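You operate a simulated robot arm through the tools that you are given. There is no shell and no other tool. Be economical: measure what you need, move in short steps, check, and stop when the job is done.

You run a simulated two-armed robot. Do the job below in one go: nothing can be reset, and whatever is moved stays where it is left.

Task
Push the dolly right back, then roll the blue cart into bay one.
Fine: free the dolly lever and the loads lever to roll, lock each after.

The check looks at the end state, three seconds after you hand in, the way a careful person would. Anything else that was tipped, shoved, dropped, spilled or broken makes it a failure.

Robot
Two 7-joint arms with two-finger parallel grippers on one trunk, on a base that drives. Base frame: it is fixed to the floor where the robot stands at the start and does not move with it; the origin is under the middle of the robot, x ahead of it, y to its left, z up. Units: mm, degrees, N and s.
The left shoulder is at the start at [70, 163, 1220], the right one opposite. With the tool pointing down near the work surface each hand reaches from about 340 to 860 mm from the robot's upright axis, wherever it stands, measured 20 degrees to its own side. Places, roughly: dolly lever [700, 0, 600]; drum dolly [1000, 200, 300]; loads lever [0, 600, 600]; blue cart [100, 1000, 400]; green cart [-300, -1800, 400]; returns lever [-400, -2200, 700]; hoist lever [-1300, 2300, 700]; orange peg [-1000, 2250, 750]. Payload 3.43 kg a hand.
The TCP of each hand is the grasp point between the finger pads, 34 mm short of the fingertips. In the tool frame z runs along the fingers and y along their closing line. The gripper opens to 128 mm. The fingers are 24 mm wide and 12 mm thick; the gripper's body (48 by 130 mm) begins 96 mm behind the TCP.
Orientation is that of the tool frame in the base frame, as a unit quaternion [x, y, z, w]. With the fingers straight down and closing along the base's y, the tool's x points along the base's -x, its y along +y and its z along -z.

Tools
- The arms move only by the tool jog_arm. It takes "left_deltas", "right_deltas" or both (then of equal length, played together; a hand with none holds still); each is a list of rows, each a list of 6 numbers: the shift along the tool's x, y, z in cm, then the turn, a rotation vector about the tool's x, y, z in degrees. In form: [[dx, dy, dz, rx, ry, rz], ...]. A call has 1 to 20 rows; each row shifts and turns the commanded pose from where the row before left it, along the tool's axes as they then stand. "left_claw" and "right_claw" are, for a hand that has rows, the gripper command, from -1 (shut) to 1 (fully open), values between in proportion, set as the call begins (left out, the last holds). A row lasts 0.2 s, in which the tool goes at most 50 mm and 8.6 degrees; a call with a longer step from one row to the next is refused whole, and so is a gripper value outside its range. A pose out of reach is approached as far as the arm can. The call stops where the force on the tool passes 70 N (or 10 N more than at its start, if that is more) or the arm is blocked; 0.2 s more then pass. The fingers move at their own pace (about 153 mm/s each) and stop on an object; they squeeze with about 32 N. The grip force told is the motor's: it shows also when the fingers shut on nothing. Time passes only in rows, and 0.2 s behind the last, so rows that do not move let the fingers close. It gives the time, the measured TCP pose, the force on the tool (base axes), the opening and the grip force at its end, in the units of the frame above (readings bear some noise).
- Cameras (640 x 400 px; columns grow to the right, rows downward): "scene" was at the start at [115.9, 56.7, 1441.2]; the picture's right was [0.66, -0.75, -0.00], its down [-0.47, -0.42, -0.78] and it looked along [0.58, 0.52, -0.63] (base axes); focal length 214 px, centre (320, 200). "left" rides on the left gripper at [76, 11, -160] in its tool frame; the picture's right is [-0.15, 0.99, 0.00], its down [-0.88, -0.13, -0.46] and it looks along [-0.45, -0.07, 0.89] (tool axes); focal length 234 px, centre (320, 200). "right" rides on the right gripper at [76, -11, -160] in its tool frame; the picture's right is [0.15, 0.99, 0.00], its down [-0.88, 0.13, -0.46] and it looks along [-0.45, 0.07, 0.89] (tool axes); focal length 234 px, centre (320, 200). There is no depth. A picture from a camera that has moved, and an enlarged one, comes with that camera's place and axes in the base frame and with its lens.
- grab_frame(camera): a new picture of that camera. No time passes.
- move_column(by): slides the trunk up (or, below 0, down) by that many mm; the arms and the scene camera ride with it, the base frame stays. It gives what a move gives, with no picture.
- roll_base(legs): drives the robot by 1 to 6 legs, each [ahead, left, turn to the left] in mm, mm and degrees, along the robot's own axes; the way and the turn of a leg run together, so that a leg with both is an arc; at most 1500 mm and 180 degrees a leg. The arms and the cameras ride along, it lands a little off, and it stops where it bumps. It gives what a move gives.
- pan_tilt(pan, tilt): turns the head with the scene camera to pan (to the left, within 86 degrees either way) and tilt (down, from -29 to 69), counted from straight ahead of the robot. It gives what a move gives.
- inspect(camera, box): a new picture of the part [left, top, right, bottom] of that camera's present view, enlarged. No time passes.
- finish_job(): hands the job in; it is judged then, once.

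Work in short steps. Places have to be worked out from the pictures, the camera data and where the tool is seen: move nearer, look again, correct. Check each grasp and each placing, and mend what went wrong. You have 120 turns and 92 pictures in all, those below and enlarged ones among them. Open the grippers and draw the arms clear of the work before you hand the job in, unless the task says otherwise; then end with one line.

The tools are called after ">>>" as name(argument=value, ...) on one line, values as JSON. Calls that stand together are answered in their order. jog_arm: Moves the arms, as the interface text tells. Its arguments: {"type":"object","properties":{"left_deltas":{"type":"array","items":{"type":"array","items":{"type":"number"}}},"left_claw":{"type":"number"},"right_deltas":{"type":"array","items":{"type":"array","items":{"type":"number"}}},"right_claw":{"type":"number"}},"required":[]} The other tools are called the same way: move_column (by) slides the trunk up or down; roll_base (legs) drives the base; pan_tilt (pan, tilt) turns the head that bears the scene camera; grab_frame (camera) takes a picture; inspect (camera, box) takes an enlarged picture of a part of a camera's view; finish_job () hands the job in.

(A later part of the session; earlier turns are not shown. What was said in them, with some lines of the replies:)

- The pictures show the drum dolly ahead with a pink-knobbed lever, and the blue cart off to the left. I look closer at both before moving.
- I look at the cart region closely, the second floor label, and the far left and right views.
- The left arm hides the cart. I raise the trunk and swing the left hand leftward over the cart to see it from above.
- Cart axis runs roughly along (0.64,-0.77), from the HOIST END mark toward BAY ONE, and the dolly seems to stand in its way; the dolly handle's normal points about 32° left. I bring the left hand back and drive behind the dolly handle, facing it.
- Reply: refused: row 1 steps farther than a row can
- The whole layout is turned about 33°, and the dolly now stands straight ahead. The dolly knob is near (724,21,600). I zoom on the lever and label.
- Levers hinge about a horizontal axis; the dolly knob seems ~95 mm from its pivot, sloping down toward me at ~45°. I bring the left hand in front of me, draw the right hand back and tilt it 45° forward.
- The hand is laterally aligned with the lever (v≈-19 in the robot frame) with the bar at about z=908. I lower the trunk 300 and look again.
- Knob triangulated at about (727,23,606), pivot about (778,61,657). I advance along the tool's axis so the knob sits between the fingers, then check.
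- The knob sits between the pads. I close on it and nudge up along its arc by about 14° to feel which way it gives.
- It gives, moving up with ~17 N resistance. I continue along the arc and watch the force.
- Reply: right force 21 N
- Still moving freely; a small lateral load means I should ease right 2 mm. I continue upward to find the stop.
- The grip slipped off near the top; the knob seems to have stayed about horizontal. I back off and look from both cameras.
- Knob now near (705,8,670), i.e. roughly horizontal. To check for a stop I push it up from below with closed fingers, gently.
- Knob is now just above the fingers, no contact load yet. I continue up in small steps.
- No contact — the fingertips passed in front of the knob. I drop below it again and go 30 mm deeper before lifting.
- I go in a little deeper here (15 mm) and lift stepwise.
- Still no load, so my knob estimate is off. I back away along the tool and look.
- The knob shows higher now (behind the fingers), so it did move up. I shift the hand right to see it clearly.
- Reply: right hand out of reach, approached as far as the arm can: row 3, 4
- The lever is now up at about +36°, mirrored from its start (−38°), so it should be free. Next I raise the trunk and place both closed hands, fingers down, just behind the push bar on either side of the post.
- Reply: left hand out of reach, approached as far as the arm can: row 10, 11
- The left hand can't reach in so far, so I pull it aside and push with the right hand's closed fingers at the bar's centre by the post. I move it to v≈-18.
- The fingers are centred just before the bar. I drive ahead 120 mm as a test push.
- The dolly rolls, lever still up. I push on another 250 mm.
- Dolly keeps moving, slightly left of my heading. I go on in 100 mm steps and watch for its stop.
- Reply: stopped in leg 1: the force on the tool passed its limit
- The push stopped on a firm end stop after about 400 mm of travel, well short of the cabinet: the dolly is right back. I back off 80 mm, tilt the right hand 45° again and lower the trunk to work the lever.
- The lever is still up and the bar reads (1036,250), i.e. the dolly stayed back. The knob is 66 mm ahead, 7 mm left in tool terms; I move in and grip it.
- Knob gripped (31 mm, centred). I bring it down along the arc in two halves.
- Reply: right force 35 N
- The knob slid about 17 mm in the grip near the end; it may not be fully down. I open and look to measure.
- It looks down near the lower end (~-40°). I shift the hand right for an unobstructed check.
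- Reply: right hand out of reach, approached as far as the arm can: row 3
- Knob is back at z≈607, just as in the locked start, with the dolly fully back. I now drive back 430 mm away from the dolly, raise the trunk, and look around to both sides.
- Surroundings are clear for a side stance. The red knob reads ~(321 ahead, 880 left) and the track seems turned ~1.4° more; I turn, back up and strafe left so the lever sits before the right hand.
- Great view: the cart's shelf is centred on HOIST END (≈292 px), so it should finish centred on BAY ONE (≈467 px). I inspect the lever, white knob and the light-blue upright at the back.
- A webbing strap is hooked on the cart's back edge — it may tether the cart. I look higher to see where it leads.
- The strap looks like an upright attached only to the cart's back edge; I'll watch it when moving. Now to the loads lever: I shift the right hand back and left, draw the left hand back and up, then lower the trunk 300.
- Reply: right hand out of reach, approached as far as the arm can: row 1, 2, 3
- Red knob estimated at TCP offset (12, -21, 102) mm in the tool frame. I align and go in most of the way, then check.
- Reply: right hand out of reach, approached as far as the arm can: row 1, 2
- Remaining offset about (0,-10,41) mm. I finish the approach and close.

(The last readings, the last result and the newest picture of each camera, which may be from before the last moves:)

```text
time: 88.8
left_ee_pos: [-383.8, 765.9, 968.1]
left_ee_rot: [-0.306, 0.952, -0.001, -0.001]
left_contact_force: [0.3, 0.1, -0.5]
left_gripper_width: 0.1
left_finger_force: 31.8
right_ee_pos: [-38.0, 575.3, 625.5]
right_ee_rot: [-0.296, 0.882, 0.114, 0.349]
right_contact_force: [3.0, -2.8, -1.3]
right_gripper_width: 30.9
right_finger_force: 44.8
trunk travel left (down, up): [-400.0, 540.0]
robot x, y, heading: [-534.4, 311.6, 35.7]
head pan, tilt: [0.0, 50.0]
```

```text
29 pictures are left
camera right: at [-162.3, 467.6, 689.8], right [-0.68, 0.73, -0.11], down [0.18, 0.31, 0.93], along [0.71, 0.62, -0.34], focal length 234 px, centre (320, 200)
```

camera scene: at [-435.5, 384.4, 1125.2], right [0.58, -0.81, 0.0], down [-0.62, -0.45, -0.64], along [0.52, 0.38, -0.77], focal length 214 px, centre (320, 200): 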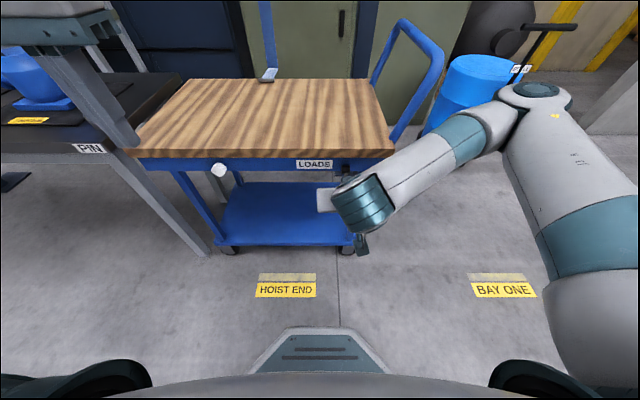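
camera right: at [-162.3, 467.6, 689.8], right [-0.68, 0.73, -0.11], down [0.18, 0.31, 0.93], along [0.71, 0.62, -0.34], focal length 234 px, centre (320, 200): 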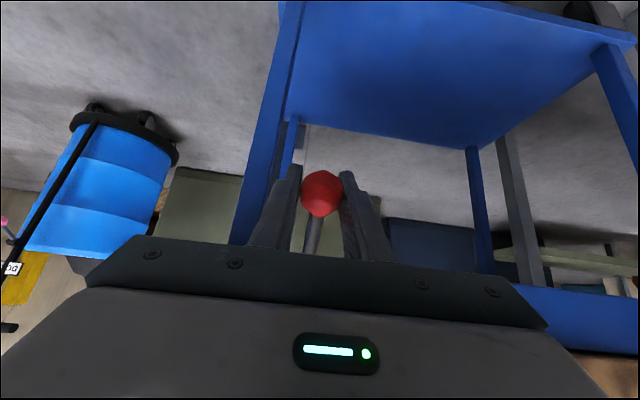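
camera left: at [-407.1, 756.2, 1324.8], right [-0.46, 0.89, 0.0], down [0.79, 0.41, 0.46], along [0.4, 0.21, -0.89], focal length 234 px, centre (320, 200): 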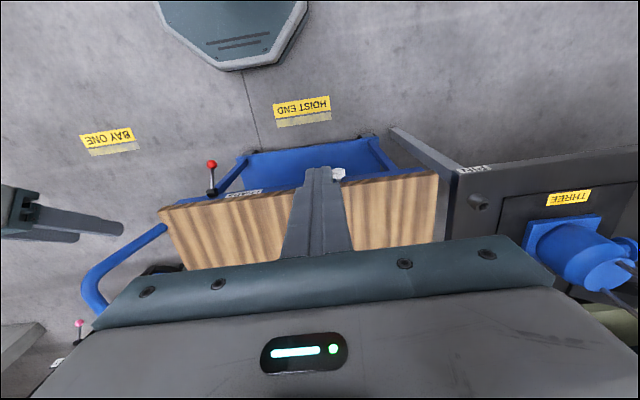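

Gripped firmly. I lift it along the arc in two halves.

>>> jog_arm(right_deltas=[[-0.25, 0, -1.04, 0, 0, 0], [-0.25, 0, -1.04, 0, 0, 0], [-0.51, 0, -0.95, 0, 0, 0], [-0.51, 0, -0.95, 0, 0, 0], [-0.73, 0, -0.78, 0, 0, 0], [-0.73, 0, -0.78, 0, 0, 0], [0, 0, 0, 0, 0, 0]])

>>> jog_arm(right_deltas=[[-0.91, 0, -0.56, 0, 0, 0], [-0.91, 0, -0.56, 0, 0, 0], [-1.03, 0, -0.3, 0, 0, 0], [-1.03, 0, -0.3, 0, 0, 0], [0, 0, 0, 0, 0, 0]])

>>> grab_frame(camera="right")

```text
time: 90.3
left_ee_pos: [-381.7, 766.9, 966.3]
left_ee_rot: [-0.308, 0.951, 0.0, -0.002]
left_contact_force: [0.4, 0.4, 0.9]
left_gripper_width: 0.2
left_finger_force: 32.5
right_ee_pos: [-46.1, 568.8, 685.3]
right_ee_rot: [-0.294, 0.882, 0.114, 0.349]
right_contact_force: [28.2, 10.1, -8.9]
right_gripper_width: 11.2
right_finger_force: 45.0
trunk travel left (down, up): [-400.0, 540.0]
robot x, y, heading: [-540.9, 310.3, 35.9]
head pan, tilt: [0.0, 50.0]
```

```text
time: 91.5
left_ee_pos: [-384.7, 763.3, 970.2]
left_ee_rot: [-0.306, 0.952, 0.001, 0.0]
left_contact_force: [1.1, -0.4, -0.1]
left_gripper_width: 0.0
left_finger_force: 32.1
right_ee_pos: [-39.1, 574.6, 725.0]
right_ee_rot: [-0.296, 0.882, 0.113, 0.348]
right_contact_force: [-11.2, -25.6, -10.9]
right_gripper_width: 11.2
right_finger_force: 44.8
trunk travel left (down, up): [-400.0, 540.0]
robot x, y, heading: [-542.8, 310.3, 35.8]
head pan, tilt: [0.0, 50.0]
```

```text
28 pictures are left
camera right: at [-162.2, 466.7, 791.0], right [-0.68, 0.72, -0.11], down [0.19, 0.31, 0.93], along [0.71, 0.62, -0.35], focal length 234 px, centre (320, 200)
```

right: 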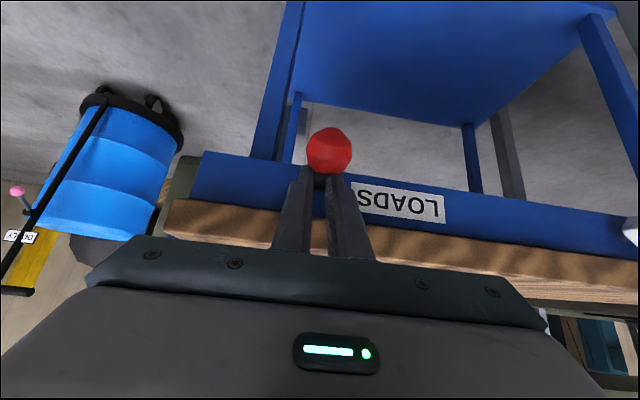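

The grip slid along to the rod; the knob is at about +17°. I open, re-centre on the knob (35 mm along tool x) and look.

>>> jog_arm(right_deltas=[[0, 0, 0, 0, 0, 0], [0, 0, 0, 0, 0, 0], [1.2, 0, 0, 0, 0, 0], [1.2, 0, 0, 0, 0, 0], [1.1, 0, 0, 0, 0, 0]], right_claw=0.1)

>>> grab_frame(camera="right")

```text
time: 92.8
left_ee_pos: [-383.9, 764.7, 967.1]
left_ee_rot: [-0.307, 0.952, -0.001, -0.001]
left_contact_force: [0.5, -0.5, 0.7]
left_gripper_width: 0.0
left_finger_force: 31.9
right_ee_pos: [-57.8, 562.8, 702.4]
right_ee_rot: [-0.296, 0.882, 0.115, 0.349]
right_contact_force: [-0.3, -0.1, -0.2]
right_gripper_width: 70.6
right_finger_force: 0.0
trunk travel left (down, up): [-400.0, 540.0]
robot x, y, heading: [-542.1, 313.1, 35.7]
head pan, tilt: [0.0, 50.0]
```

```text
27 pictures are left
camera right: at [-182.6, 453.7, 766.9], right [-0.68, 0.73, -0.11], down [0.18, 0.31, 0.93], along [0.71, 0.62, -0.34], focal length 234 px, centre (320, 200)
```

right: 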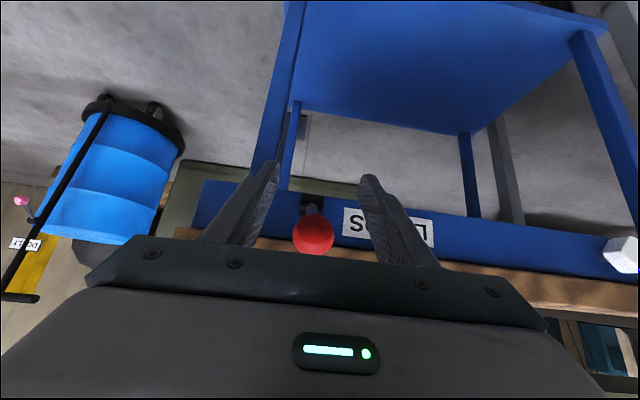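

On release the knob snapped up to about z=730 (+36°): the loads lever is free. I withdraw the right hand, raise the trunk, and level the hand for the handle bar.

>>> jog_arm(right_deltas=[[1, 0, -4, 0, 0, 0], [1, 0, -4, 0, 0, 0], [0, 0, -3, 0, 0, 0]])

>>> move_column(by=400)

>>> jog_arm(right_deltas=[[0, -1.5, 0, 0, 7.5, 0], [0, -1.5, 0, 0, 7.5, 0], [0, -1.5, 0, 0, 7.5, 0], [0, -1.5, 0, 0, 7.5, 0], [0, -1.5, 0, 0, 7.5, 0], [0, -1.5, 0, 0, 7, 0]])

>>> grab_frame(camera="scene")

>>> grab_frame(camera="right")

```text
time: 93.5
left_ee_pos: [-384.5, 766.1, 968.6]
left_ee_rot: [-0.307, 0.952, -0.001, 0.001]
left_contact_force: [-0.4, 0.0, 0.6]
left_gripper_width: 0.0
left_finger_force: 31.3
right_ee_pos: [-117.8, 547.9, 768.9]
right_ee_rot: [-0.296, 0.882, 0.112, 0.348]
right_contact_force: [-0.6, -0.7, 0.6]
right_gripper_width: 70.3
right_finger_force: 0.0
right hand out of reach, approached as far as the arm can: row 2, 3
trunk travel left (down, up): [-400.0, 540.0]
robot x, y, heading: [-541.1, 310.9, 35.9]
head pan, tilt: [0.0, 50.0]
```

```text
time: 97.4
left_ee_pos: [-383.8, 766.1, 1368.9]
left_ee_rot: [-0.308, 0.951, -0.001, 0.0]
left_contact_force: [-0.9, -0.3, 0.2]
left_gripper_width: 0.1
left_finger_force: 32.4
right_ee_pos: [-116.4, 548.4, 1168.9]
right_ee_rot: [-0.296, 0.882, 0.114, 0.348]
right_contact_force: [0.0, 0.3, 0.1]
right_gripper_width: 70.6
right_finger_force: 0.0
trunk travel left (down, up): [-800.0, 140.0]
robot x, y, heading: [-541.9, 311.3, 35.5]
head pan, tilt: [0.0, 50.0]
```

```text
time: 98.8
left_ee_pos: [-383.6, 766.9, 1368.7]
left_ee_rot: [-0.307, 0.952, 0.001, -0.001]
left_contact_force: [0.2, 0.2, -0.6]
left_gripper_width: 0.0
left_finger_force: 31.5
right_ee_pos: [-61.7, 476.3, 1169.1]
right_ee_rot: [-0.317, 0.948, -0.007, -0.013]
right_contact_force: [-1.0, 0.0, 0.4]
right_gripper_width: 70.4
right_finger_force: 0.1
trunk travel left (down, up): [-800.0, 140.0]
robot x, y, heading: [-543.3, 313.1, 35.6]
head pan, tilt: [0.0, 50.0]
```

```text
26 pictures are left
camera scene: at [-434.7, 384.5, 1525.1], right [0.58, -0.81, 0.0], down [-0.62, -0.45, -0.64], along [0.52, 0.37, -0.77], focal length 214 px, centre (320, 200)
```

scene: 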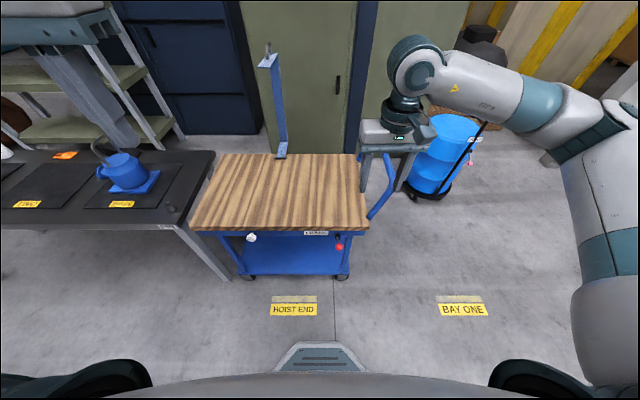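

```text
25 pictures are left
camera right: at [-112.0, 425.4, 1331.0], right [-0.71, 0.7, 0.0], down [0.63, 0.64, 0.43], along [0.3, 0.3, -0.9], focal length 234 px, centre (320, 200)
```

right: 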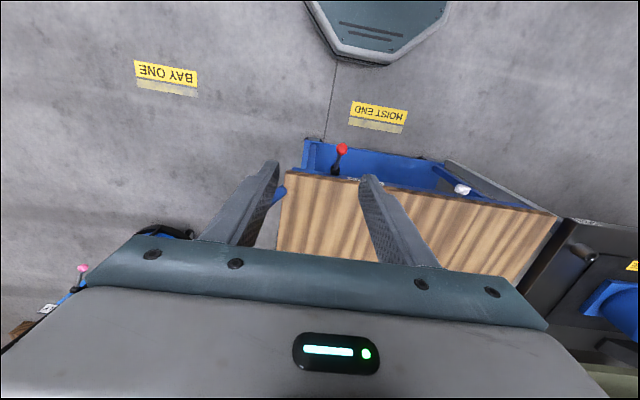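

Handle top bar triangulated: u 421–793, v≈300, z≈953 in the track frame; centre is 865 ahead and 271 right of me. I drive 178 ahead and 121 right, then extend the right hand above the bar's middle.

>>> roll_base(legs=[[0, -121, 0], [178, 0, 0]])

>>> jog_arm(right_deltas=[[-4, 0, 1, 0, 0, 0], [-4, 0, 1, 0, 0, 0], [-4, 0, 1, 0, 0, 0], [-4, 0, 1, 0, 0, 0], [-4, 0, 1, 0, 0, 0]], right_claw=0.4)

>>> grab_frame(camera="right")

>>> grab_frame(camera="scene")

```text
time: 101.1
left_ee_pos: [-175.4, 768.8, 1369.4]
left_ee_rot: [-0.307, 0.952, 0.0, 0.001]
left_contact_force: [0.0, -0.4, 0.2]
left_gripper_width: 0.2
left_finger_force: 31.8
right_ee_pos: [146.5, 481.7, 1171.6]
right_ee_rot: [-0.317, 0.948, -0.007, -0.011]
right_contact_force: [0.3, 0.2, 0.2]
right_gripper_width: 70.4
right_finger_force: 0.0
trunk travel left (down, up): [-800.0, 140.0]
robot x, y, heading: [-325.1, 317.6, 35.8]
head pan, tilt: [0.0, 50.0]
```

```text
time: 102.3
left_ee_pos: [-171.5, 772.1, 1368.1]
left_ee_rot: [-0.307, 0.952, -0.001, -0.001]
left_contact_force: [0.1, -0.1, -0.7]
left_gripper_width: 0.2
left_finger_force: 32.0
right_ee_pos: [306.4, 601.2, 1114.6]
right_ee_rot: [-0.317, 0.948, -0.008, -0.012]
right_contact_force: [-0.1, 0.6, -0.8]
right_gripper_width: 89.8
right_finger_force: 0.1
trunk travel left (down, up): [-800.0, 140.0]
robot x, y, heading: [-324.3, 316.6, 35.8]
head pan, tilt: [0.0, 50.0]
```

```text
24 pictures are left
camera right: at [256.5, 549.6, 1276.0], right [-0.71, 0.7, 0.0], down [0.63, 0.64, 0.43], along [0.3, 0.3, -0.9], focal length 234 px, centre (320, 200)
```

right: 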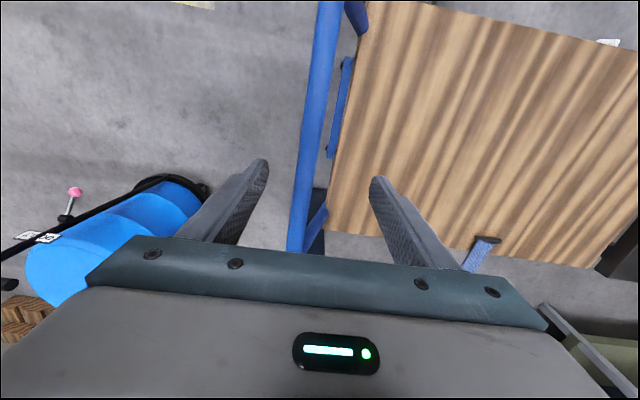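

```text
23 pictures are left
camera scene: at [-222.8, 391.4, 1525.1], right [0.58, -0.81, 0.0], down [-0.62, -0.45, -0.64], along [0.52, 0.37, -0.77], focal length 214 px, centre (320, 200)
```

scene: 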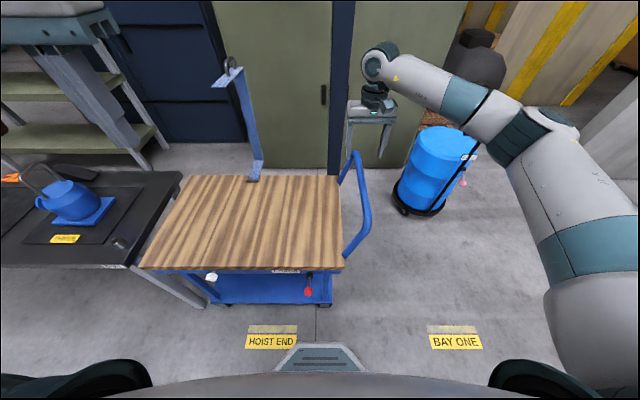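

The bar lies between the fingers, about 12 mm to the right. I shift and descend 160 mm onto it, then check.

>>> jog_arm(right_deltas=[[0, -0.6, 4, 0, 0, 0], [0, -0.6, 4, 0, 0, 0], [0, 0, 4, 0, 0, 0], [0, 0, 3.6, 0, 0, 0]])

>>> grab_frame(camera="right")

```text
time: 103.3
left_ee_pos: [-172.5, 771.3, 1368.4]
left_ee_rot: [-0.307, 0.952, 0.0, -0.001]
left_contact_force: [0.6, -0.2, 0.1]
left_gripper_width: 0.2
left_finger_force: 31.6
right_ee_pos: [311.0, 588.9, 958.9]
right_ee_rot: [-0.318, 0.948, -0.007, -0.011]
right_contact_force: [-0.5, 0.4, -0.4]
right_gripper_width: 89.5
right_finger_force: 0.0
trunk travel left (down, up): [-800.0, 140.0]
robot x, y, heading: [-324.0, 315.7, 35.8]
head pan, tilt: [0.0, 50.0]
```

```text
22 pictures are left
camera right: at [261.5, 536.5, 1120.2], right [-0.71, 0.7, 0.0], down [0.63, 0.64, 0.43], along [0.3, 0.31, -0.9], focal length 234 px, centre (320, 200)
```

right: 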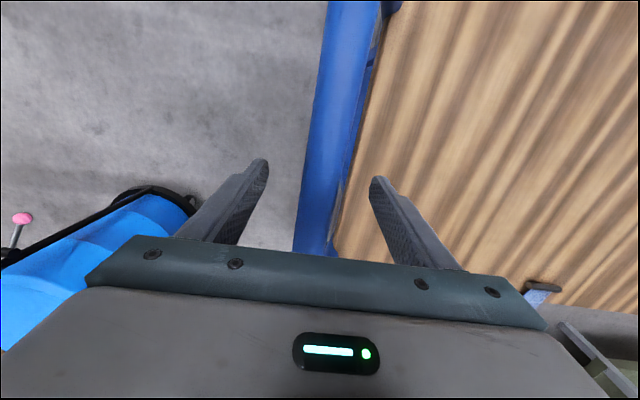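

The bar is centred between the pads at about pad depth; I close on it.

>>> jog_arm(right_deltas=[[0, 0, 0.5, 0, 0, 0], [0, 0, 0, 0, 0, 0], [0, 0, 0, 0, 0, 0], [0, 0, 0, 0, 0, 0]], right_claw=-1)

>>> roll_base(legs=[[0, -60, 0]])

>>> grab_frame(camera="scene")

```text
time: 104.3
left_ee_pos: [-172.4, 769.9, 1368.2]
left_ee_rot: [-0.307, 0.952, 0.001, 0.0]
left_contact_force: [-0.5, 0.9, -0.5]
left_gripper_width: 0.2
left_finger_force: 31.9
right_ee_pos: [312.6, 587.0, 955.6]
right_ee_rot: [-0.317, 0.948, -0.007, -0.011]
right_contact_force: [4.1, -4.0, 8.3]
right_gripper_width: 28.1
right_finger_force: 45.1
trunk travel left (down, up): [-800.0, 140.0]
robot x, y, heading: [-329.0, 315.4, 35.4]
head pan, tilt: [0.0, 50.0]
```

```text
time: 105.3
left_ee_pos: [-141.6, 730.8, 1366.4]
left_ee_rot: [-0.308, 0.951, -0.004, 0.0]
left_contact_force: [-0.5, 0.5, -0.8]
left_gripper_width: 0.0
left_finger_force: 31.8
right_ee_pos: [339.3, 551.7, 955.1]
right_ee_rot: [-0.323, 0.946, -0.007, -0.012]
right_contact_force: [-8.9, 14.0, 4.4]
right_gripper_width: 28.6
right_finger_force: 45.0
trunk travel left (down, up): [-800.0, 140.0]
robot x, y, heading: [-289.9, 265.3, 36.0]
head pan, tilt: [0.0, 50.0]
```

```text
21 pictures are left
camera scene: at [-192.8, 349.8, 1524.8], right [0.59, -0.81, 0.01], down [-0.62, -0.45, -0.64], along [0.52, 0.37, -0.77], focal length 214 px, centre (320, 200)
```

scene: 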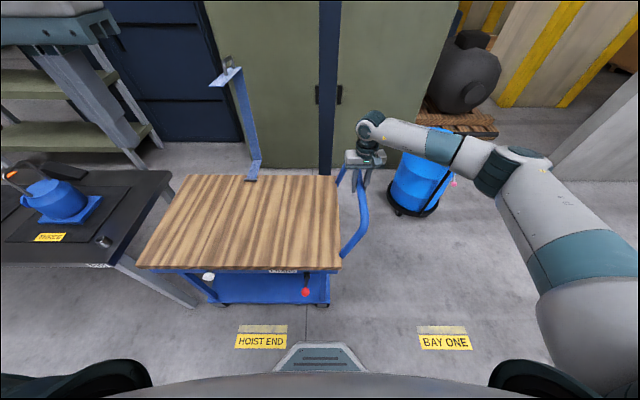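

The cart rolls along with the hand (moved ~44 mm, 17 N), and the strap travels with it. I strafe on 300 mm right.

>>> roll_base(legs=[[0, -300, 0]])

>>> grab_frame(camera="scene")

```text
time: 107.3
left_ee_pos: [35.9, 482.3, 1368.8]
left_ee_rot: [-0.308, 0.952, 0.0, 0.0]
left_contact_force: [-0.3, 0.1, 0.8]
left_gripper_width: 0.0
left_finger_force: 31.7
right_ee_pos: [514.7, 305.8, 954.6]
right_ee_rot: [-0.321, 0.947, -0.002, -0.013]
right_contact_force: [4.1, 3.0, 6.0]
right_gripper_width: 28.2
right_finger_force: 44.7
trunk travel left (down, up): [-800.0, 140.0]
robot x, y, heading: [-115.0, 25.6, 35.9]
head pan, tilt: [0.0, 50.0]
```

```text
20 pictures are left
camera scene: at [-14.8, 101.5, 1525.1], right [0.58, -0.81, 0.0], down [-0.62, -0.45, -0.64], along [0.52, 0.37, -0.77], focal length 214 px, centre (320, 200)
```

scene: 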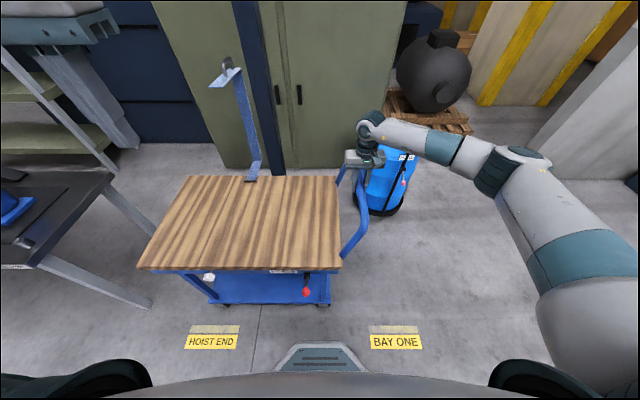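

All steady; remaining about 750 mm. I strafe another 400.

>>> roll_base(legs=[[0, -400, 0]])

>>> grab_frame(camera="scene")

```text
time: 109.8
left_ee_pos: [271.9, 153.8, 1369.2]
left_ee_rot: [-0.308, 0.951, 0.0, 0.0]
left_contact_force: [-0.4, 1.8, -0.1]
left_gripper_width: 0.3
left_finger_force: 31.9
right_ee_pos: [751.8, -23.6, 954.3]
right_ee_rot: [-0.321, 0.947, -0.002, -0.012]
right_contact_force: [-2.7, -3.0, -0.2]
right_gripper_width: 28.4
right_finger_force: 45.1
trunk travel left (down, up): [-800.0, 140.0]
robot x, y, heading: [118.8, -301.0, 35.9]
head pan, tilt: [0.0, 50.0]
```

```text
19 pictures are left
camera scene: at [221.4, -227.8, 1525.2], right [0.58, -0.81, 0.0], down [-0.62, -0.45, -0.64], along [0.52, 0.38, -0.77], focal length 214 px, centre (320, 200)
```

scene: 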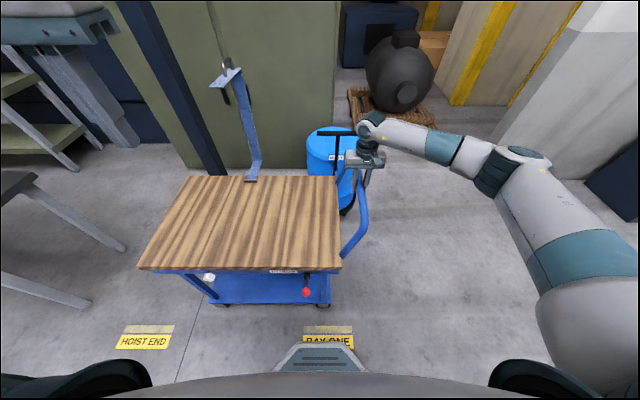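

About 345 mm left; clearance behind to the dolly is fine. I strafe 250 more.

>>> roll_base(legs=[[0, -250, 0]])

>>> grab_frame(camera="scene")

```text
time: 111.6
left_ee_pos: [414.7, -46.2, 1368.1]
left_ee_rot: [-0.309, 0.951, -0.001, 0.0]
left_contact_force: [-0.5, -0.1, 0.3]
left_gripper_width: 0.1
left_finger_force: 32.5
right_ee_pos: [894.0, -222.4, 955.3]
right_ee_rot: [-0.323, 0.946, -0.003, -0.011]
right_contact_force: [-7.4, -2.1, -2.1]
right_gripper_width: 28.5
right_finger_force: 45.0
trunk travel left (down, up): [-800.0, 140.0]
robot x, y, heading: [262.5, -501.1, 36.0]
head pan, tilt: [0.0, 50.0]
```

```text
18 pictures are left
camera scene: at [365.1, -427.4, 1525.1], right [0.59, -0.81, 0.0], down [-0.62, -0.45, -0.64], along [0.52, 0.38, -0.77], focal length 214 px, centre (320, 200)
```

scene: 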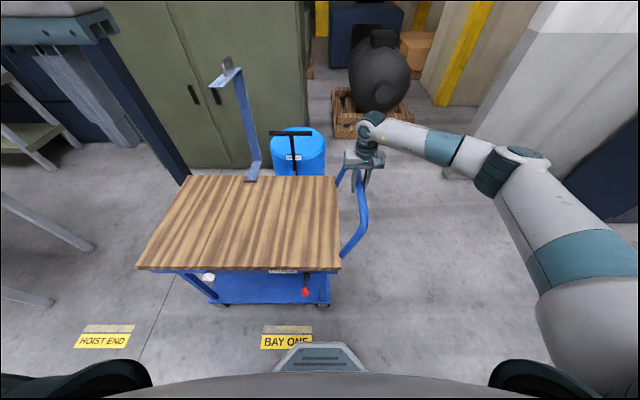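

Cart centre is about 115 mm short of BAY ONE. I strafe 105 more and check.

>>> roll_base(legs=[[0, -105, 0]])

>>> grab_frame(camera="scene")

```text
time: 112.8
left_ee_pos: [479.0, -133.5, 1367.5]
left_ee_rot: [-0.31, 0.951, 0.001, -0.001]
left_contact_force: [0.1, -0.5, -0.6]
left_gripper_width: 0.0
left_finger_force: 32.2
right_ee_pos: [954.9, -305.6, 955.1]
right_ee_rot: [-0.325, 0.946, 0.001, -0.013]
right_contact_force: [-20.8, 16.6, -0.7]
right_gripper_width: 28.7
right_finger_force: 45.0
trunk travel left (down, up): [-800.0, 140.0]
robot x, y, heading: [323.5, -587.7, 36.0]
head pan, tilt: [0.0, 50.0]
```

```text
17 pictures are left
camera scene: at [429.3, -515.3, 1525.2], right [0.59, -0.81, 0.0], down [-0.62, -0.45, -0.64], along [0.52, 0.38, -0.77], focal length 214 px, centre (320, 200)
```

scene: 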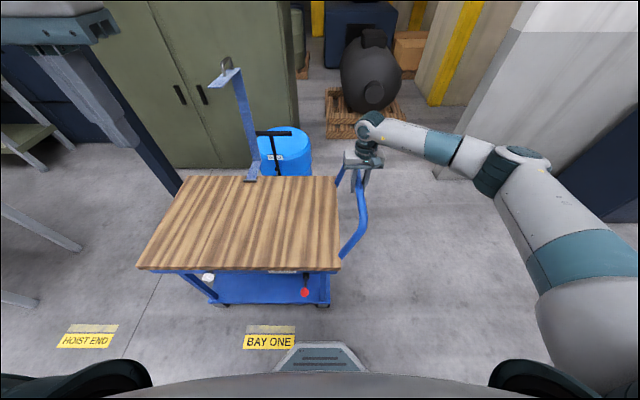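

Nearly aligned (about 10 mm left); the 26 N pull suggests the stop or friction. I creep 20 mm more to seat it.

>>> roll_base(legs=[[0, -20, 0]])

>>> grab_frame(camera="scene")

```text
time: 113.6
left_ee_pos: [482.0, -137.2, 1366.3]
left_ee_rot: [-0.312, 0.95, -0.005, 0.001]
left_contact_force: [-0.5, -0.7, -0.1]
left_gripper_width: 0.0
left_finger_force: 32.2
right_ee_pos: [954.7, -306.5, 955.9]
right_ee_rot: [-0.331, 0.944, 0.002, -0.014]
right_contact_force: [-39.7, 51.7, -15.0]
right_gripper_width: 28.7
right_finger_force: 45.1
trunk travel left (down, up): [-800.0, 140.0]
robot x, y, heading: [334.5, -603.1, 36.3]
head pan, tilt: [0.0, 50.0]
```

```text
16 pictures are left
camera scene: at [433.7, -517.8, 1524.8], right [0.59, -0.81, 0.01], down [-0.62, -0.46, -0.64], along [0.52, 0.37, -0.77], focal length 214 px, centre (320, 200)
```

scene: 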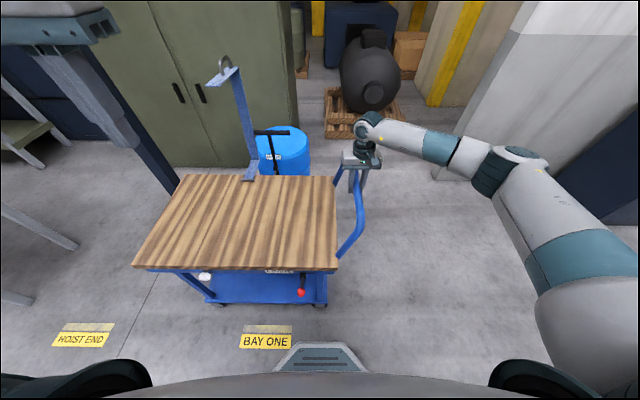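

The cart is against its stop in bay one (hand held still, 65 N). I ease the base back left to unload, open, lift clear, then back away and to the lever position.

>>> roll_base(legs=[[0, 20, 0]])

>>> jog_arm(right_deltas=[[0, 0, 0, 0, 0, 0], [0, 0, 0, 0, 0, 0], [0, 0, -4, 0, 0, 0], [0, 0, -4, 0, 0, 0], [0, 0, -4, 0, 0, 0], [0, 0, -4, 0, 0, 0]], right_claw=0.3)

>>> roll_base(legs=[[-179, 0, 0], [0, 134, 0]])

>>> jog_arm(right_deltas=[[4, 1.5, 0, 0, 0, 0], [4, 1.5, 0, 0, 0, 0], [4, 1.5, 0, 0, 0, 0], [4, 1.5, 0, 0, 0, 0], [4, 1.2, 0, 0, 0, 0], [0, 0, 0, 0, -7.5, 0], [0, 0, 0, 0, -7.5, 0], [0, 0, 0, 0, -7.5, 0], [0, 0, 0, 0, -7.5, 0], [0, 0, 0, 0, -7.5, 0], [0, 0, 0, 0, -7.5, 0]], right_claw=0.1)

>>> grab_frame(camera="scene")

```text
time: 114.4
left_ee_pos: [475.2, -130.4, 1368.1]
left_ee_rot: [-0.311, 0.95, 0.0, 0.0]
left_contact_force: [0.4, -0.2, 0.2]
left_gripper_width: 0.0
left_finger_force: 32.5
right_ee_pos: [947.6, -294.8, 954.7]
right_ee_rot: [-0.331, 0.944, 0.007, -0.016]
right_contact_force: [6.3, 6.3, 2.2]
right_gripper_width: 29.0
right_finger_force: 44.9
trunk travel left (down, up): [-800.0, 140.0]
robot x, y, heading: [318.7, -588.4, 36.0]
head pan, tilt: [0.0, 50.0]
```

```text
time: 115.8
left_ee_pos: [474.3, -129.4, 1368.5]
left_ee_rot: [-0.312, 0.95, -0.001, 0.001]
left_contact_force: [-0.1, -0.4, 0.2]
left_gripper_width: 0.0
left_finger_force: 31.9
right_ee_pos: [953.2, -294.2, 1115.9]
right_ee_rot: [-0.331, 0.943, 0.007, -0.015]
right_contact_force: [-1.0, 0.6, -0.5]
right_gripper_width: 83.5
right_finger_force: 0.0
trunk travel left (down, up): [-800.0, 140.0]
robot x, y, heading: [323.2, -588.1, 36.0]
head pan, tilt: [0.0, 50.0]
```

```text
time: 118.2
left_ee_pos: [250.7, -128.2, 1369.4]
left_ee_rot: [-0.313, 0.95, 0.001, 0.0]
left_contact_force: [-0.4, -1.0, -0.2]
left_gripper_width: 0.1
left_finger_force: 32.2
right_ee_pos: [730.1, -293.0, 1116.8]
right_ee_rot: [-0.331, 0.943, 0.008, -0.015]
right_contact_force: [0.2, -0.5, -0.7]
right_gripper_width: 83.1
right_finger_force: 0.0
trunk travel left (down, up): [-800.0, 140.0]
robot x, y, heading: [97.2, -587.1, 36.2]
head pan, tilt: [0.0, 50.0]
```

```text
time: 120.6
left_ee_pos: [250.2, -126.4, 1368.8]
left_ee_rot: [-0.312, 0.95, -0.002, -0.001]
left_contact_force: [-0.1, -0.2, -0.4]
left_gripper_width: 0.1
left_finger_force: 32.1
right_ee_pos: [536.1, -341.4, 1120.6]
right_ee_rot: [-0.302, 0.878, 0.132, 0.348]
right_contact_force: [0.2, 0.4, 0.3]
right_gripper_width: 70.4
right_finger_force: 0.1
right hand out of reach, approached as far as the arm can: row 11
trunk travel left (down, up): [-800.0, 140.0]
robot x, y, heading: [99.3, -581.6, 36.4]
head pan, tilt: [0.0, 50.0]
```

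```text
15 pictures are left
camera scene: at [203.1, -508.2, 1525.1], right [0.59, -0.81, 0.0], down [-0.62, -0.45, -0.64], along [0.52, 0.38, -0.77], focal length 214 px, centre (320, 200)
```

scene: 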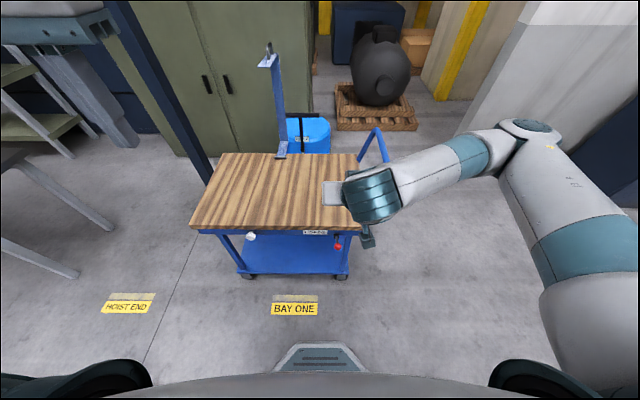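

Releasing seems to have drawn the cart back ~14 mm; I'll nudge it back to the stop while holding the knob, before locking. I lower the trunk 355 and locate the knob.

>>> move_column(by=-355)

>>> grab_frame(camera="right")

```text
time: 124.0
left_ee_pos: [250.2, -127.7, 1015.2]
left_ee_rot: [-0.313, 0.95, 0.001, -0.001]
left_contact_force: [0.5, 0.7, 0.4]
left_gripper_width: 0.0
left_finger_force: 31.9
right_ee_pos: [536.6, -342.6, 765.7]
right_ee_rot: [-0.303, 0.878, 0.132, 0.347]
right_contact_force: [-0.8, -0.6, -0.4]
right_gripper_width: 70.4
right_finger_force: 0.0
trunk travel left (down, up): [-445.0, 495.0]
robot x, y, heading: [104.2, -584.3, 36.3]
head pan, tilt: [0.0, 50.0]
```

```text
14 pictures are left
camera right: at [415.4, -455.4, 828.5], right [-0.7, 0.71, -0.08], down [0.19, 0.29, 0.94], along [0.69, 0.64, -0.33], focal length 234 px, centre (320, 200)
```

right: 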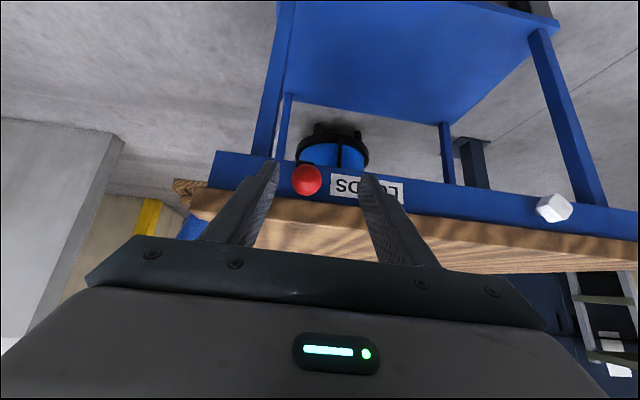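

Knob offset ≈(-14,-10,57) mm at z≈733. I move onto it and grip.

>>> jog_arm(right_deltas=[[-0.5, -0.4, 1.9, 0, 0, 0], [-0.5, -0.3, 1.9, 0, 0, 0], [-0.4, -0.3, 1.9, 0, 0, 0]])

>>> jog_arm(right_deltas=[[0, 0, 0, 0, 0, 0], [0, 0, 0, 0, 0, 0], [0, 0, 0, 0, 0, 0]], right_claw=-1)

>>> grab_frame(camera="right")

```text
time: 124.8
left_ee_pos: [250.8, -126.9, 1013.1]
left_ee_rot: [-0.313, 0.95, 0.0, -0.001]
left_contact_force: [0.2, 0.3, 0.0]
left_gripper_width: 0.0
left_finger_force: 32.6
right_ee_pos: [581.9, -318.3, 733.2]
right_ee_rot: [-0.303, 0.878, 0.133, 0.347]
right_contact_force: [0.1, 0.1, -0.3]
right_gripper_width: 70.3
right_finger_force: 0.1
trunk travel left (down, up): [-445.0, 495.0]
robot x, y, heading: [98.7, -584.1, 36.4]
head pan, tilt: [0.0, 50.0]
```

```text
time: 125.7
left_ee_pos: [251.0, -127.7, 1014.2]
left_ee_rot: [-0.311, 0.95, -0.001, 0.0]
left_contact_force: [0.9, -0.9, 0.2]
left_gripper_width: 0.0
left_finger_force: 32.3
right_ee_pos: [581.0, -320.8, 732.7]
right_ee_rot: [-0.302, 0.878, 0.132, 0.347]
right_contact_force: [3.0, -4.9, 0.2]
right_gripper_width: 30.7
right_finger_force: 44.9
trunk travel left (down, up): [-445.0, 495.0]
robot x, y, heading: [104.2, -582.9, 36.3]
head pan, tilt: [0.0, 50.0]
```

```text
13 pictures are left
camera right: at [460.4, -432.5, 796.4], right [-0.7, 0.71, -0.08], down [0.19, 0.29, 0.94], along [0.69, 0.64, -0.33], focal length 234 px, centre (320, 200)
```

right: 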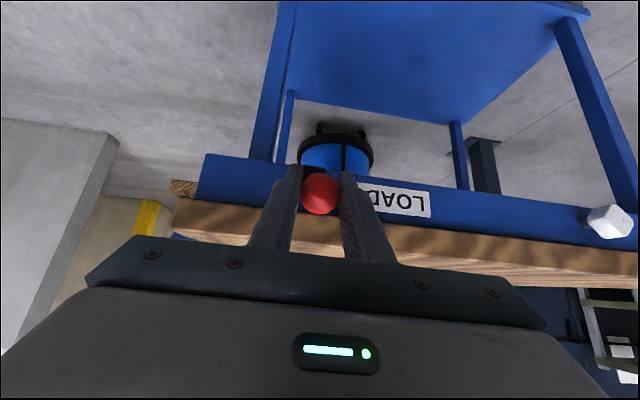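

Gripped. Now I nudge right 20 mm through the knob to push the cart onto its stop.

>>> jog_arm(right_deltas=[[0, -0.5, 0, 0, 0, 0], [0, -0.5, 0, 0, 0, 0], [0, -0.5, 0, 0, 0, 0], [0, -0.5, 0, 0, 0, 0], [0, 0, 0, 0, 0, 0]])

```text
time: 126.8
left_ee_pos: [248.8, -125.2, 1013.0]
left_ee_rot: [-0.314, 0.95, -0.002, -0.001]
left_contact_force: [0.5, -0.1, 0.0]
left_gripper_width: 0.0
left_finger_force: 31.9
right_ee_pos: [589.5, -330.1, 733.4]
right_ee_rot: [-0.306, 0.877, 0.134, 0.346]
right_contact_force: [-25.0, 31.7, -2.2]
right_gripper_width: 31.0
right_finger_force: 44.7
trunk travel left (down, up): [-445.0, 495.0]
robot x, y, heading: [96.8, -585.6, 36.4]
head pan, tilt: [0.0, 50.0]
```

It moved 13 mm and met the stop (40 N). I ease most of that load and bring the lever down along the arc.

>>> jog_arm(right_deltas=[[0, 0.5, 0, 0, 0, 0], [1.03, 0, 0.3, 0, 0, 0], [1.03, 0, 0.3, 0, 0, 0], [0.91, 0, 0.56, 0, 0, 0], [0.91, 0, 0.56, 0, 0, 0], [0.73, 0, 0.78, 0, 0, 0], [0.73, 0, 0.78, 0, 0, 0], [0, 0, 0, 0, 0, 0]])

>>> jog_arm(right_deltas=[[0.55, 0, 0.95, 0, 0, 0], [0.55, 0, 0.95, 0, 0, 0], [0.35, 0, 1.04, 0, 0, 0], [0.35, 0, 1.04, 0, 0, 0], [0, 0, 0, 0, 0, 0]])

>>> grab_frame(camera="right")

```text
time: 128.7
left_ee_pos: [248.7, -127.2, 1012.5]
left_ee_rot: [-0.312, 0.95, 0.0, 0.0]
left_contact_force: [-0.2, 0.0, 0.4]
left_gripper_width: 0.0
left_finger_force: 31.0
right_ee_pos: [574.8, -338.8, 672.1]
right_ee_rot: [-0.303, 0.878, 0.132, 0.346]
right_contact_force: [-19.3, 16.3, 12.6]
right_gripper_width: 31.1
right_finger_force: 45.0
trunk travel left (down, up): [-445.0, 495.0]
robot x, y, heading: [100.5, -584.1, 36.1]
head pan, tilt: [0.0, 50.0]
```

```text
time: 129.8
left_ee_pos: [248.7, -127.9, 1012.8]
left_ee_rot: [-0.312, 0.95, -0.001, 0.0]
left_contact_force: [-0.2, -0.2, -0.2]
left_gripper_width: 0.0
left_finger_force: 32.9
right_ee_pos: [586.5, -329.9, 631.3]
right_ee_rot: [-0.304, 0.878, 0.132, 0.346]
right_contact_force: [-18.9, 6.6, 6.2]
right_gripper_width: 30.7
right_finger_force: 45.0
trunk travel left (down, up): [-445.0, 495.0]
robot x, y, heading: [103.3, -583.6, 36.2]
head pan, tilt: [0.0, 50.0]
```

```text
12 pictures are left
camera right: at [465.5, -443.2, 694.7], right [-0.7, 0.71, -0.08], down [0.18, 0.29, 0.94], along [0.69, 0.64, -0.33], focal length 234 px, centre (320, 200)
```

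right: 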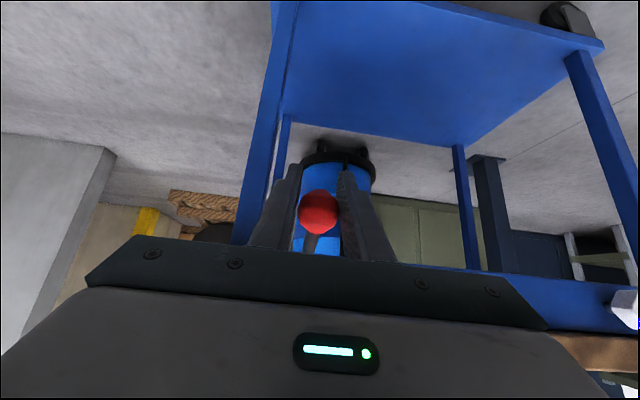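

Knob is low; I release, back off and measure where it settles.

>>> jog_arm(right_deltas=[[0, 0, 0, 0, 0, 0], [0, 0, 0, 0, 0, 0], [0, 0, -3, 0, 0, 0], [0, 0, -4, 0, 0, 0], [0, 0, 0, 0, 0, 0]], right_claw=0.1)

>>> grab_frame(camera="right")

```text
time: 131.1
left_ee_pos: [250.6, -127.9, 1014.7]
left_ee_rot: [-0.312, 0.95, 0.0, -0.001]
left_contact_force: [0.0, 0.2, -0.8]
left_gripper_width: 0.0
left_finger_force: 32.3
right_ee_pos: [550.8, -362.0, 682.6]
right_ee_rot: [-0.302, 0.878, 0.132, 0.346]
right_contact_force: [0.9, -0.2, 0.7]
right_gripper_width: 70.4
right_finger_force: 0.1
trunk travel left (down, up): [-445.0, 495.0]
robot x, y, heading: [94.4, -585.9, 36.1]
head pan, tilt: [0.0, 50.0]
```

```text
11 pictures are left
camera right: at [429.5, -475.6, 744.7], right [-0.7, 0.71, -0.08], down [0.19, 0.29, 0.94], along [0.69, 0.64, -0.33], focal length 234 px, centre (320, 200)
```

right: 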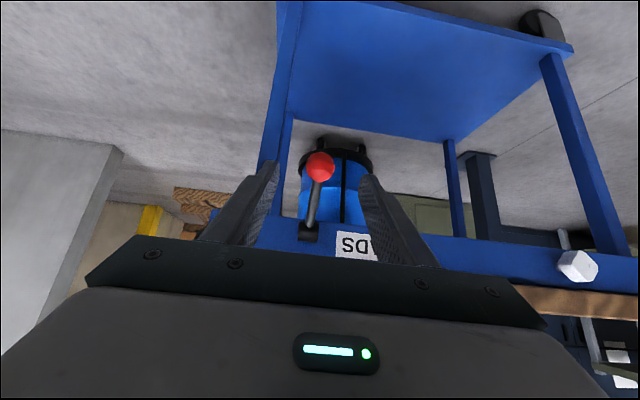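

Knob settles at z≈628, matching its locked start (625). I withdraw, raise the trunk, open both hands and take a final look.

>>> jog_arm(right_deltas=[[1, 0, -4, 0, 0, 0], [0, 0, 0, 0, 0, 0]], left_deltas=[[0, 0, 0, 0, 0, 0], [0, 0, 0, 0, 0, 0]], right_claw=1, left_claw=1)

>>> roll_base(legs=[[-200, 0, 0]])

>>> move_column(by=400)

>>> grab_frame(camera="scene")

>>> inspect(camera="scene", box=[190, 90, 430, 290])

```text
time: 131.7
left_ee_pos: [250.8, -127.8, 1014.0]
left_ee_rot: [-0.312, 0.95, 0.0, 0.001]
left_contact_force: [-1.2, 0.3, -0.3]
left_gripper_width: 128.0
left_finger_force: 0.0
right_ee_pos: [537.4, -360.7, 691.2]
right_ee_rot: [-0.304, 0.878, 0.132, 0.345]
right_contact_force: [0.9, 1.0, -0.2]
right_gripper_width: 128.3
right_finger_force: 0.1
right hand out of reach, approached as far as the arm can: row 1
trunk travel left (down, up): [-445.0, 495.0]
robot x, y, heading: [99.0, -586.0, 36.3]
head pan, tilt: [0.0, 50.0]
```

```text
time: 133.2
left_ee_pos: [88.3, -245.5, 1013.8]
left_ee_rot: [-0.312, 0.95, 0.0, 0.0]
left_contact_force: [-1.0, 0.0, 0.6]
left_gripper_width: 127.8
left_finger_force: 0.0
right_ee_pos: [375.5, -479.8, 692.4]
right_ee_rot: [-0.303, 0.878, 0.132, 0.347]
right_contact_force: [-0.5, -0.3, -0.2]
right_gripper_width: 127.6
right_finger_force: 0.1
trunk travel left (down, up): [-445.0, 495.0]
robot x, y, heading: [-62.4, -706.5, 36.1]
head pan, tilt: [0.0, 50.0]
```

```text
time: 137.1
left_ee_pos: [88.0, -245.8, 1414.7]
left_ee_rot: [-0.312, 0.95, 0.0, -0.001]
left_contact_force: [0.4, -0.2, -0.6]
left_gripper_width: 128.0
left_finger_force: 0.0
right_ee_pos: [377.2, -477.7, 1092.0]
right_ee_rot: [-0.303, 0.878, 0.132, 0.347]
right_contact_force: [-0.6, -0.5, -0.2]
right_gripper_width: 127.9
right_finger_force: 0.1
trunk travel left (down, up): [-845.0, 95.0]
robot x, y, heading: [-57.3, -698.6, 36.6]
head pan, tilt: [0.0, 50.0]
```

```text
10 pictures are left
camera scene: at [42.2, -627.3, 1570.1], right [0.59, -0.81, 0.0], down [-0.62, -0.45, -0.64], along [0.52, 0.38, -0.77], focal length 214 px, centre (320, 200)
```

scene: 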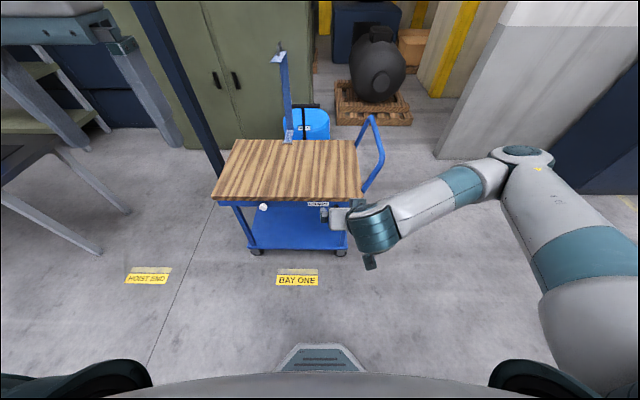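

```text
2.00 times, centred on (310, 190) of scene
camera zoom: at [42.2, -627.3, 1570.1], right [0.59, -0.81, 0.0], down [-0.62, -0.45, -0.64], along [0.52, 0.38, -0.77], focal length 429 px, centre (340, 220)
```

zoom: 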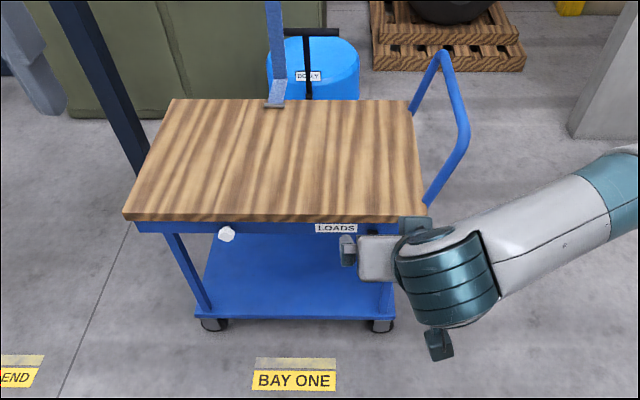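

Cart sits centred on BAY ONE and the dolly is back behind it. One last unobstructed check of the loads lever with the hand moved aside.

>>> jog_arm(right_deltas=[[0, -4, -1, 0, 0, 0], [0, -4, -1, 0, 0, 0], [0, -4, -1, 0, 0, 0], [0, -4, -1, 0, 0, 0]])

>>> inspect(camera="scene", box=[280, 180, 380, 260])

```text
time: 138.1
left_ee_pos: [89.2, -248.3, 1414.4]
left_ee_rot: [-0.313, 0.95, 0.0, 0.0]
left_contact_force: [-0.6, -0.8, 0.2]
left_gripper_width: 128.2
left_finger_force: 0.1
right_ee_pos: [496.5, -572.6, 1093.8]
right_ee_rot: [-0.303, 0.878, 0.133, 0.345]
right_contact_force: [-0.8, -0.3, 0.5]
right_gripper_width: 128.0
right_finger_force: 0.0
right hand out of reach, approached as far as the arm can: row 1, 2, 3, 4
trunk travel left (down, up): [-845.0, 95.0]
robot x, y, heading: [-63.5, -703.8, 36.2]
head pan, tilt: [0.0, 50.0]
```

```text
5.00 times, centred on (330, 220) of scene
camera zoom: at [42.2, -630.4, 1570.3], right [0.59, -0.81, 0.0], down [-0.62, -0.45, -0.64], along [0.52, 0.38, -0.77], focal length 1072 px, centre (270, 100)
```

zoom: 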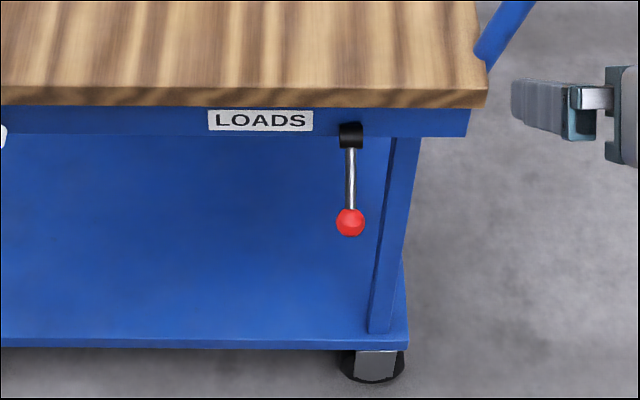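

The loads lever is fully down in its locked position and both hands are open and clear, so I hand in.

>>> finish_job()

```text
The job is handed in.
```

The dolly is pushed back to its stop, and the blue cart is against its stop in bay one. Both levers are back in their starting (locked) positions, and the job is handed in.
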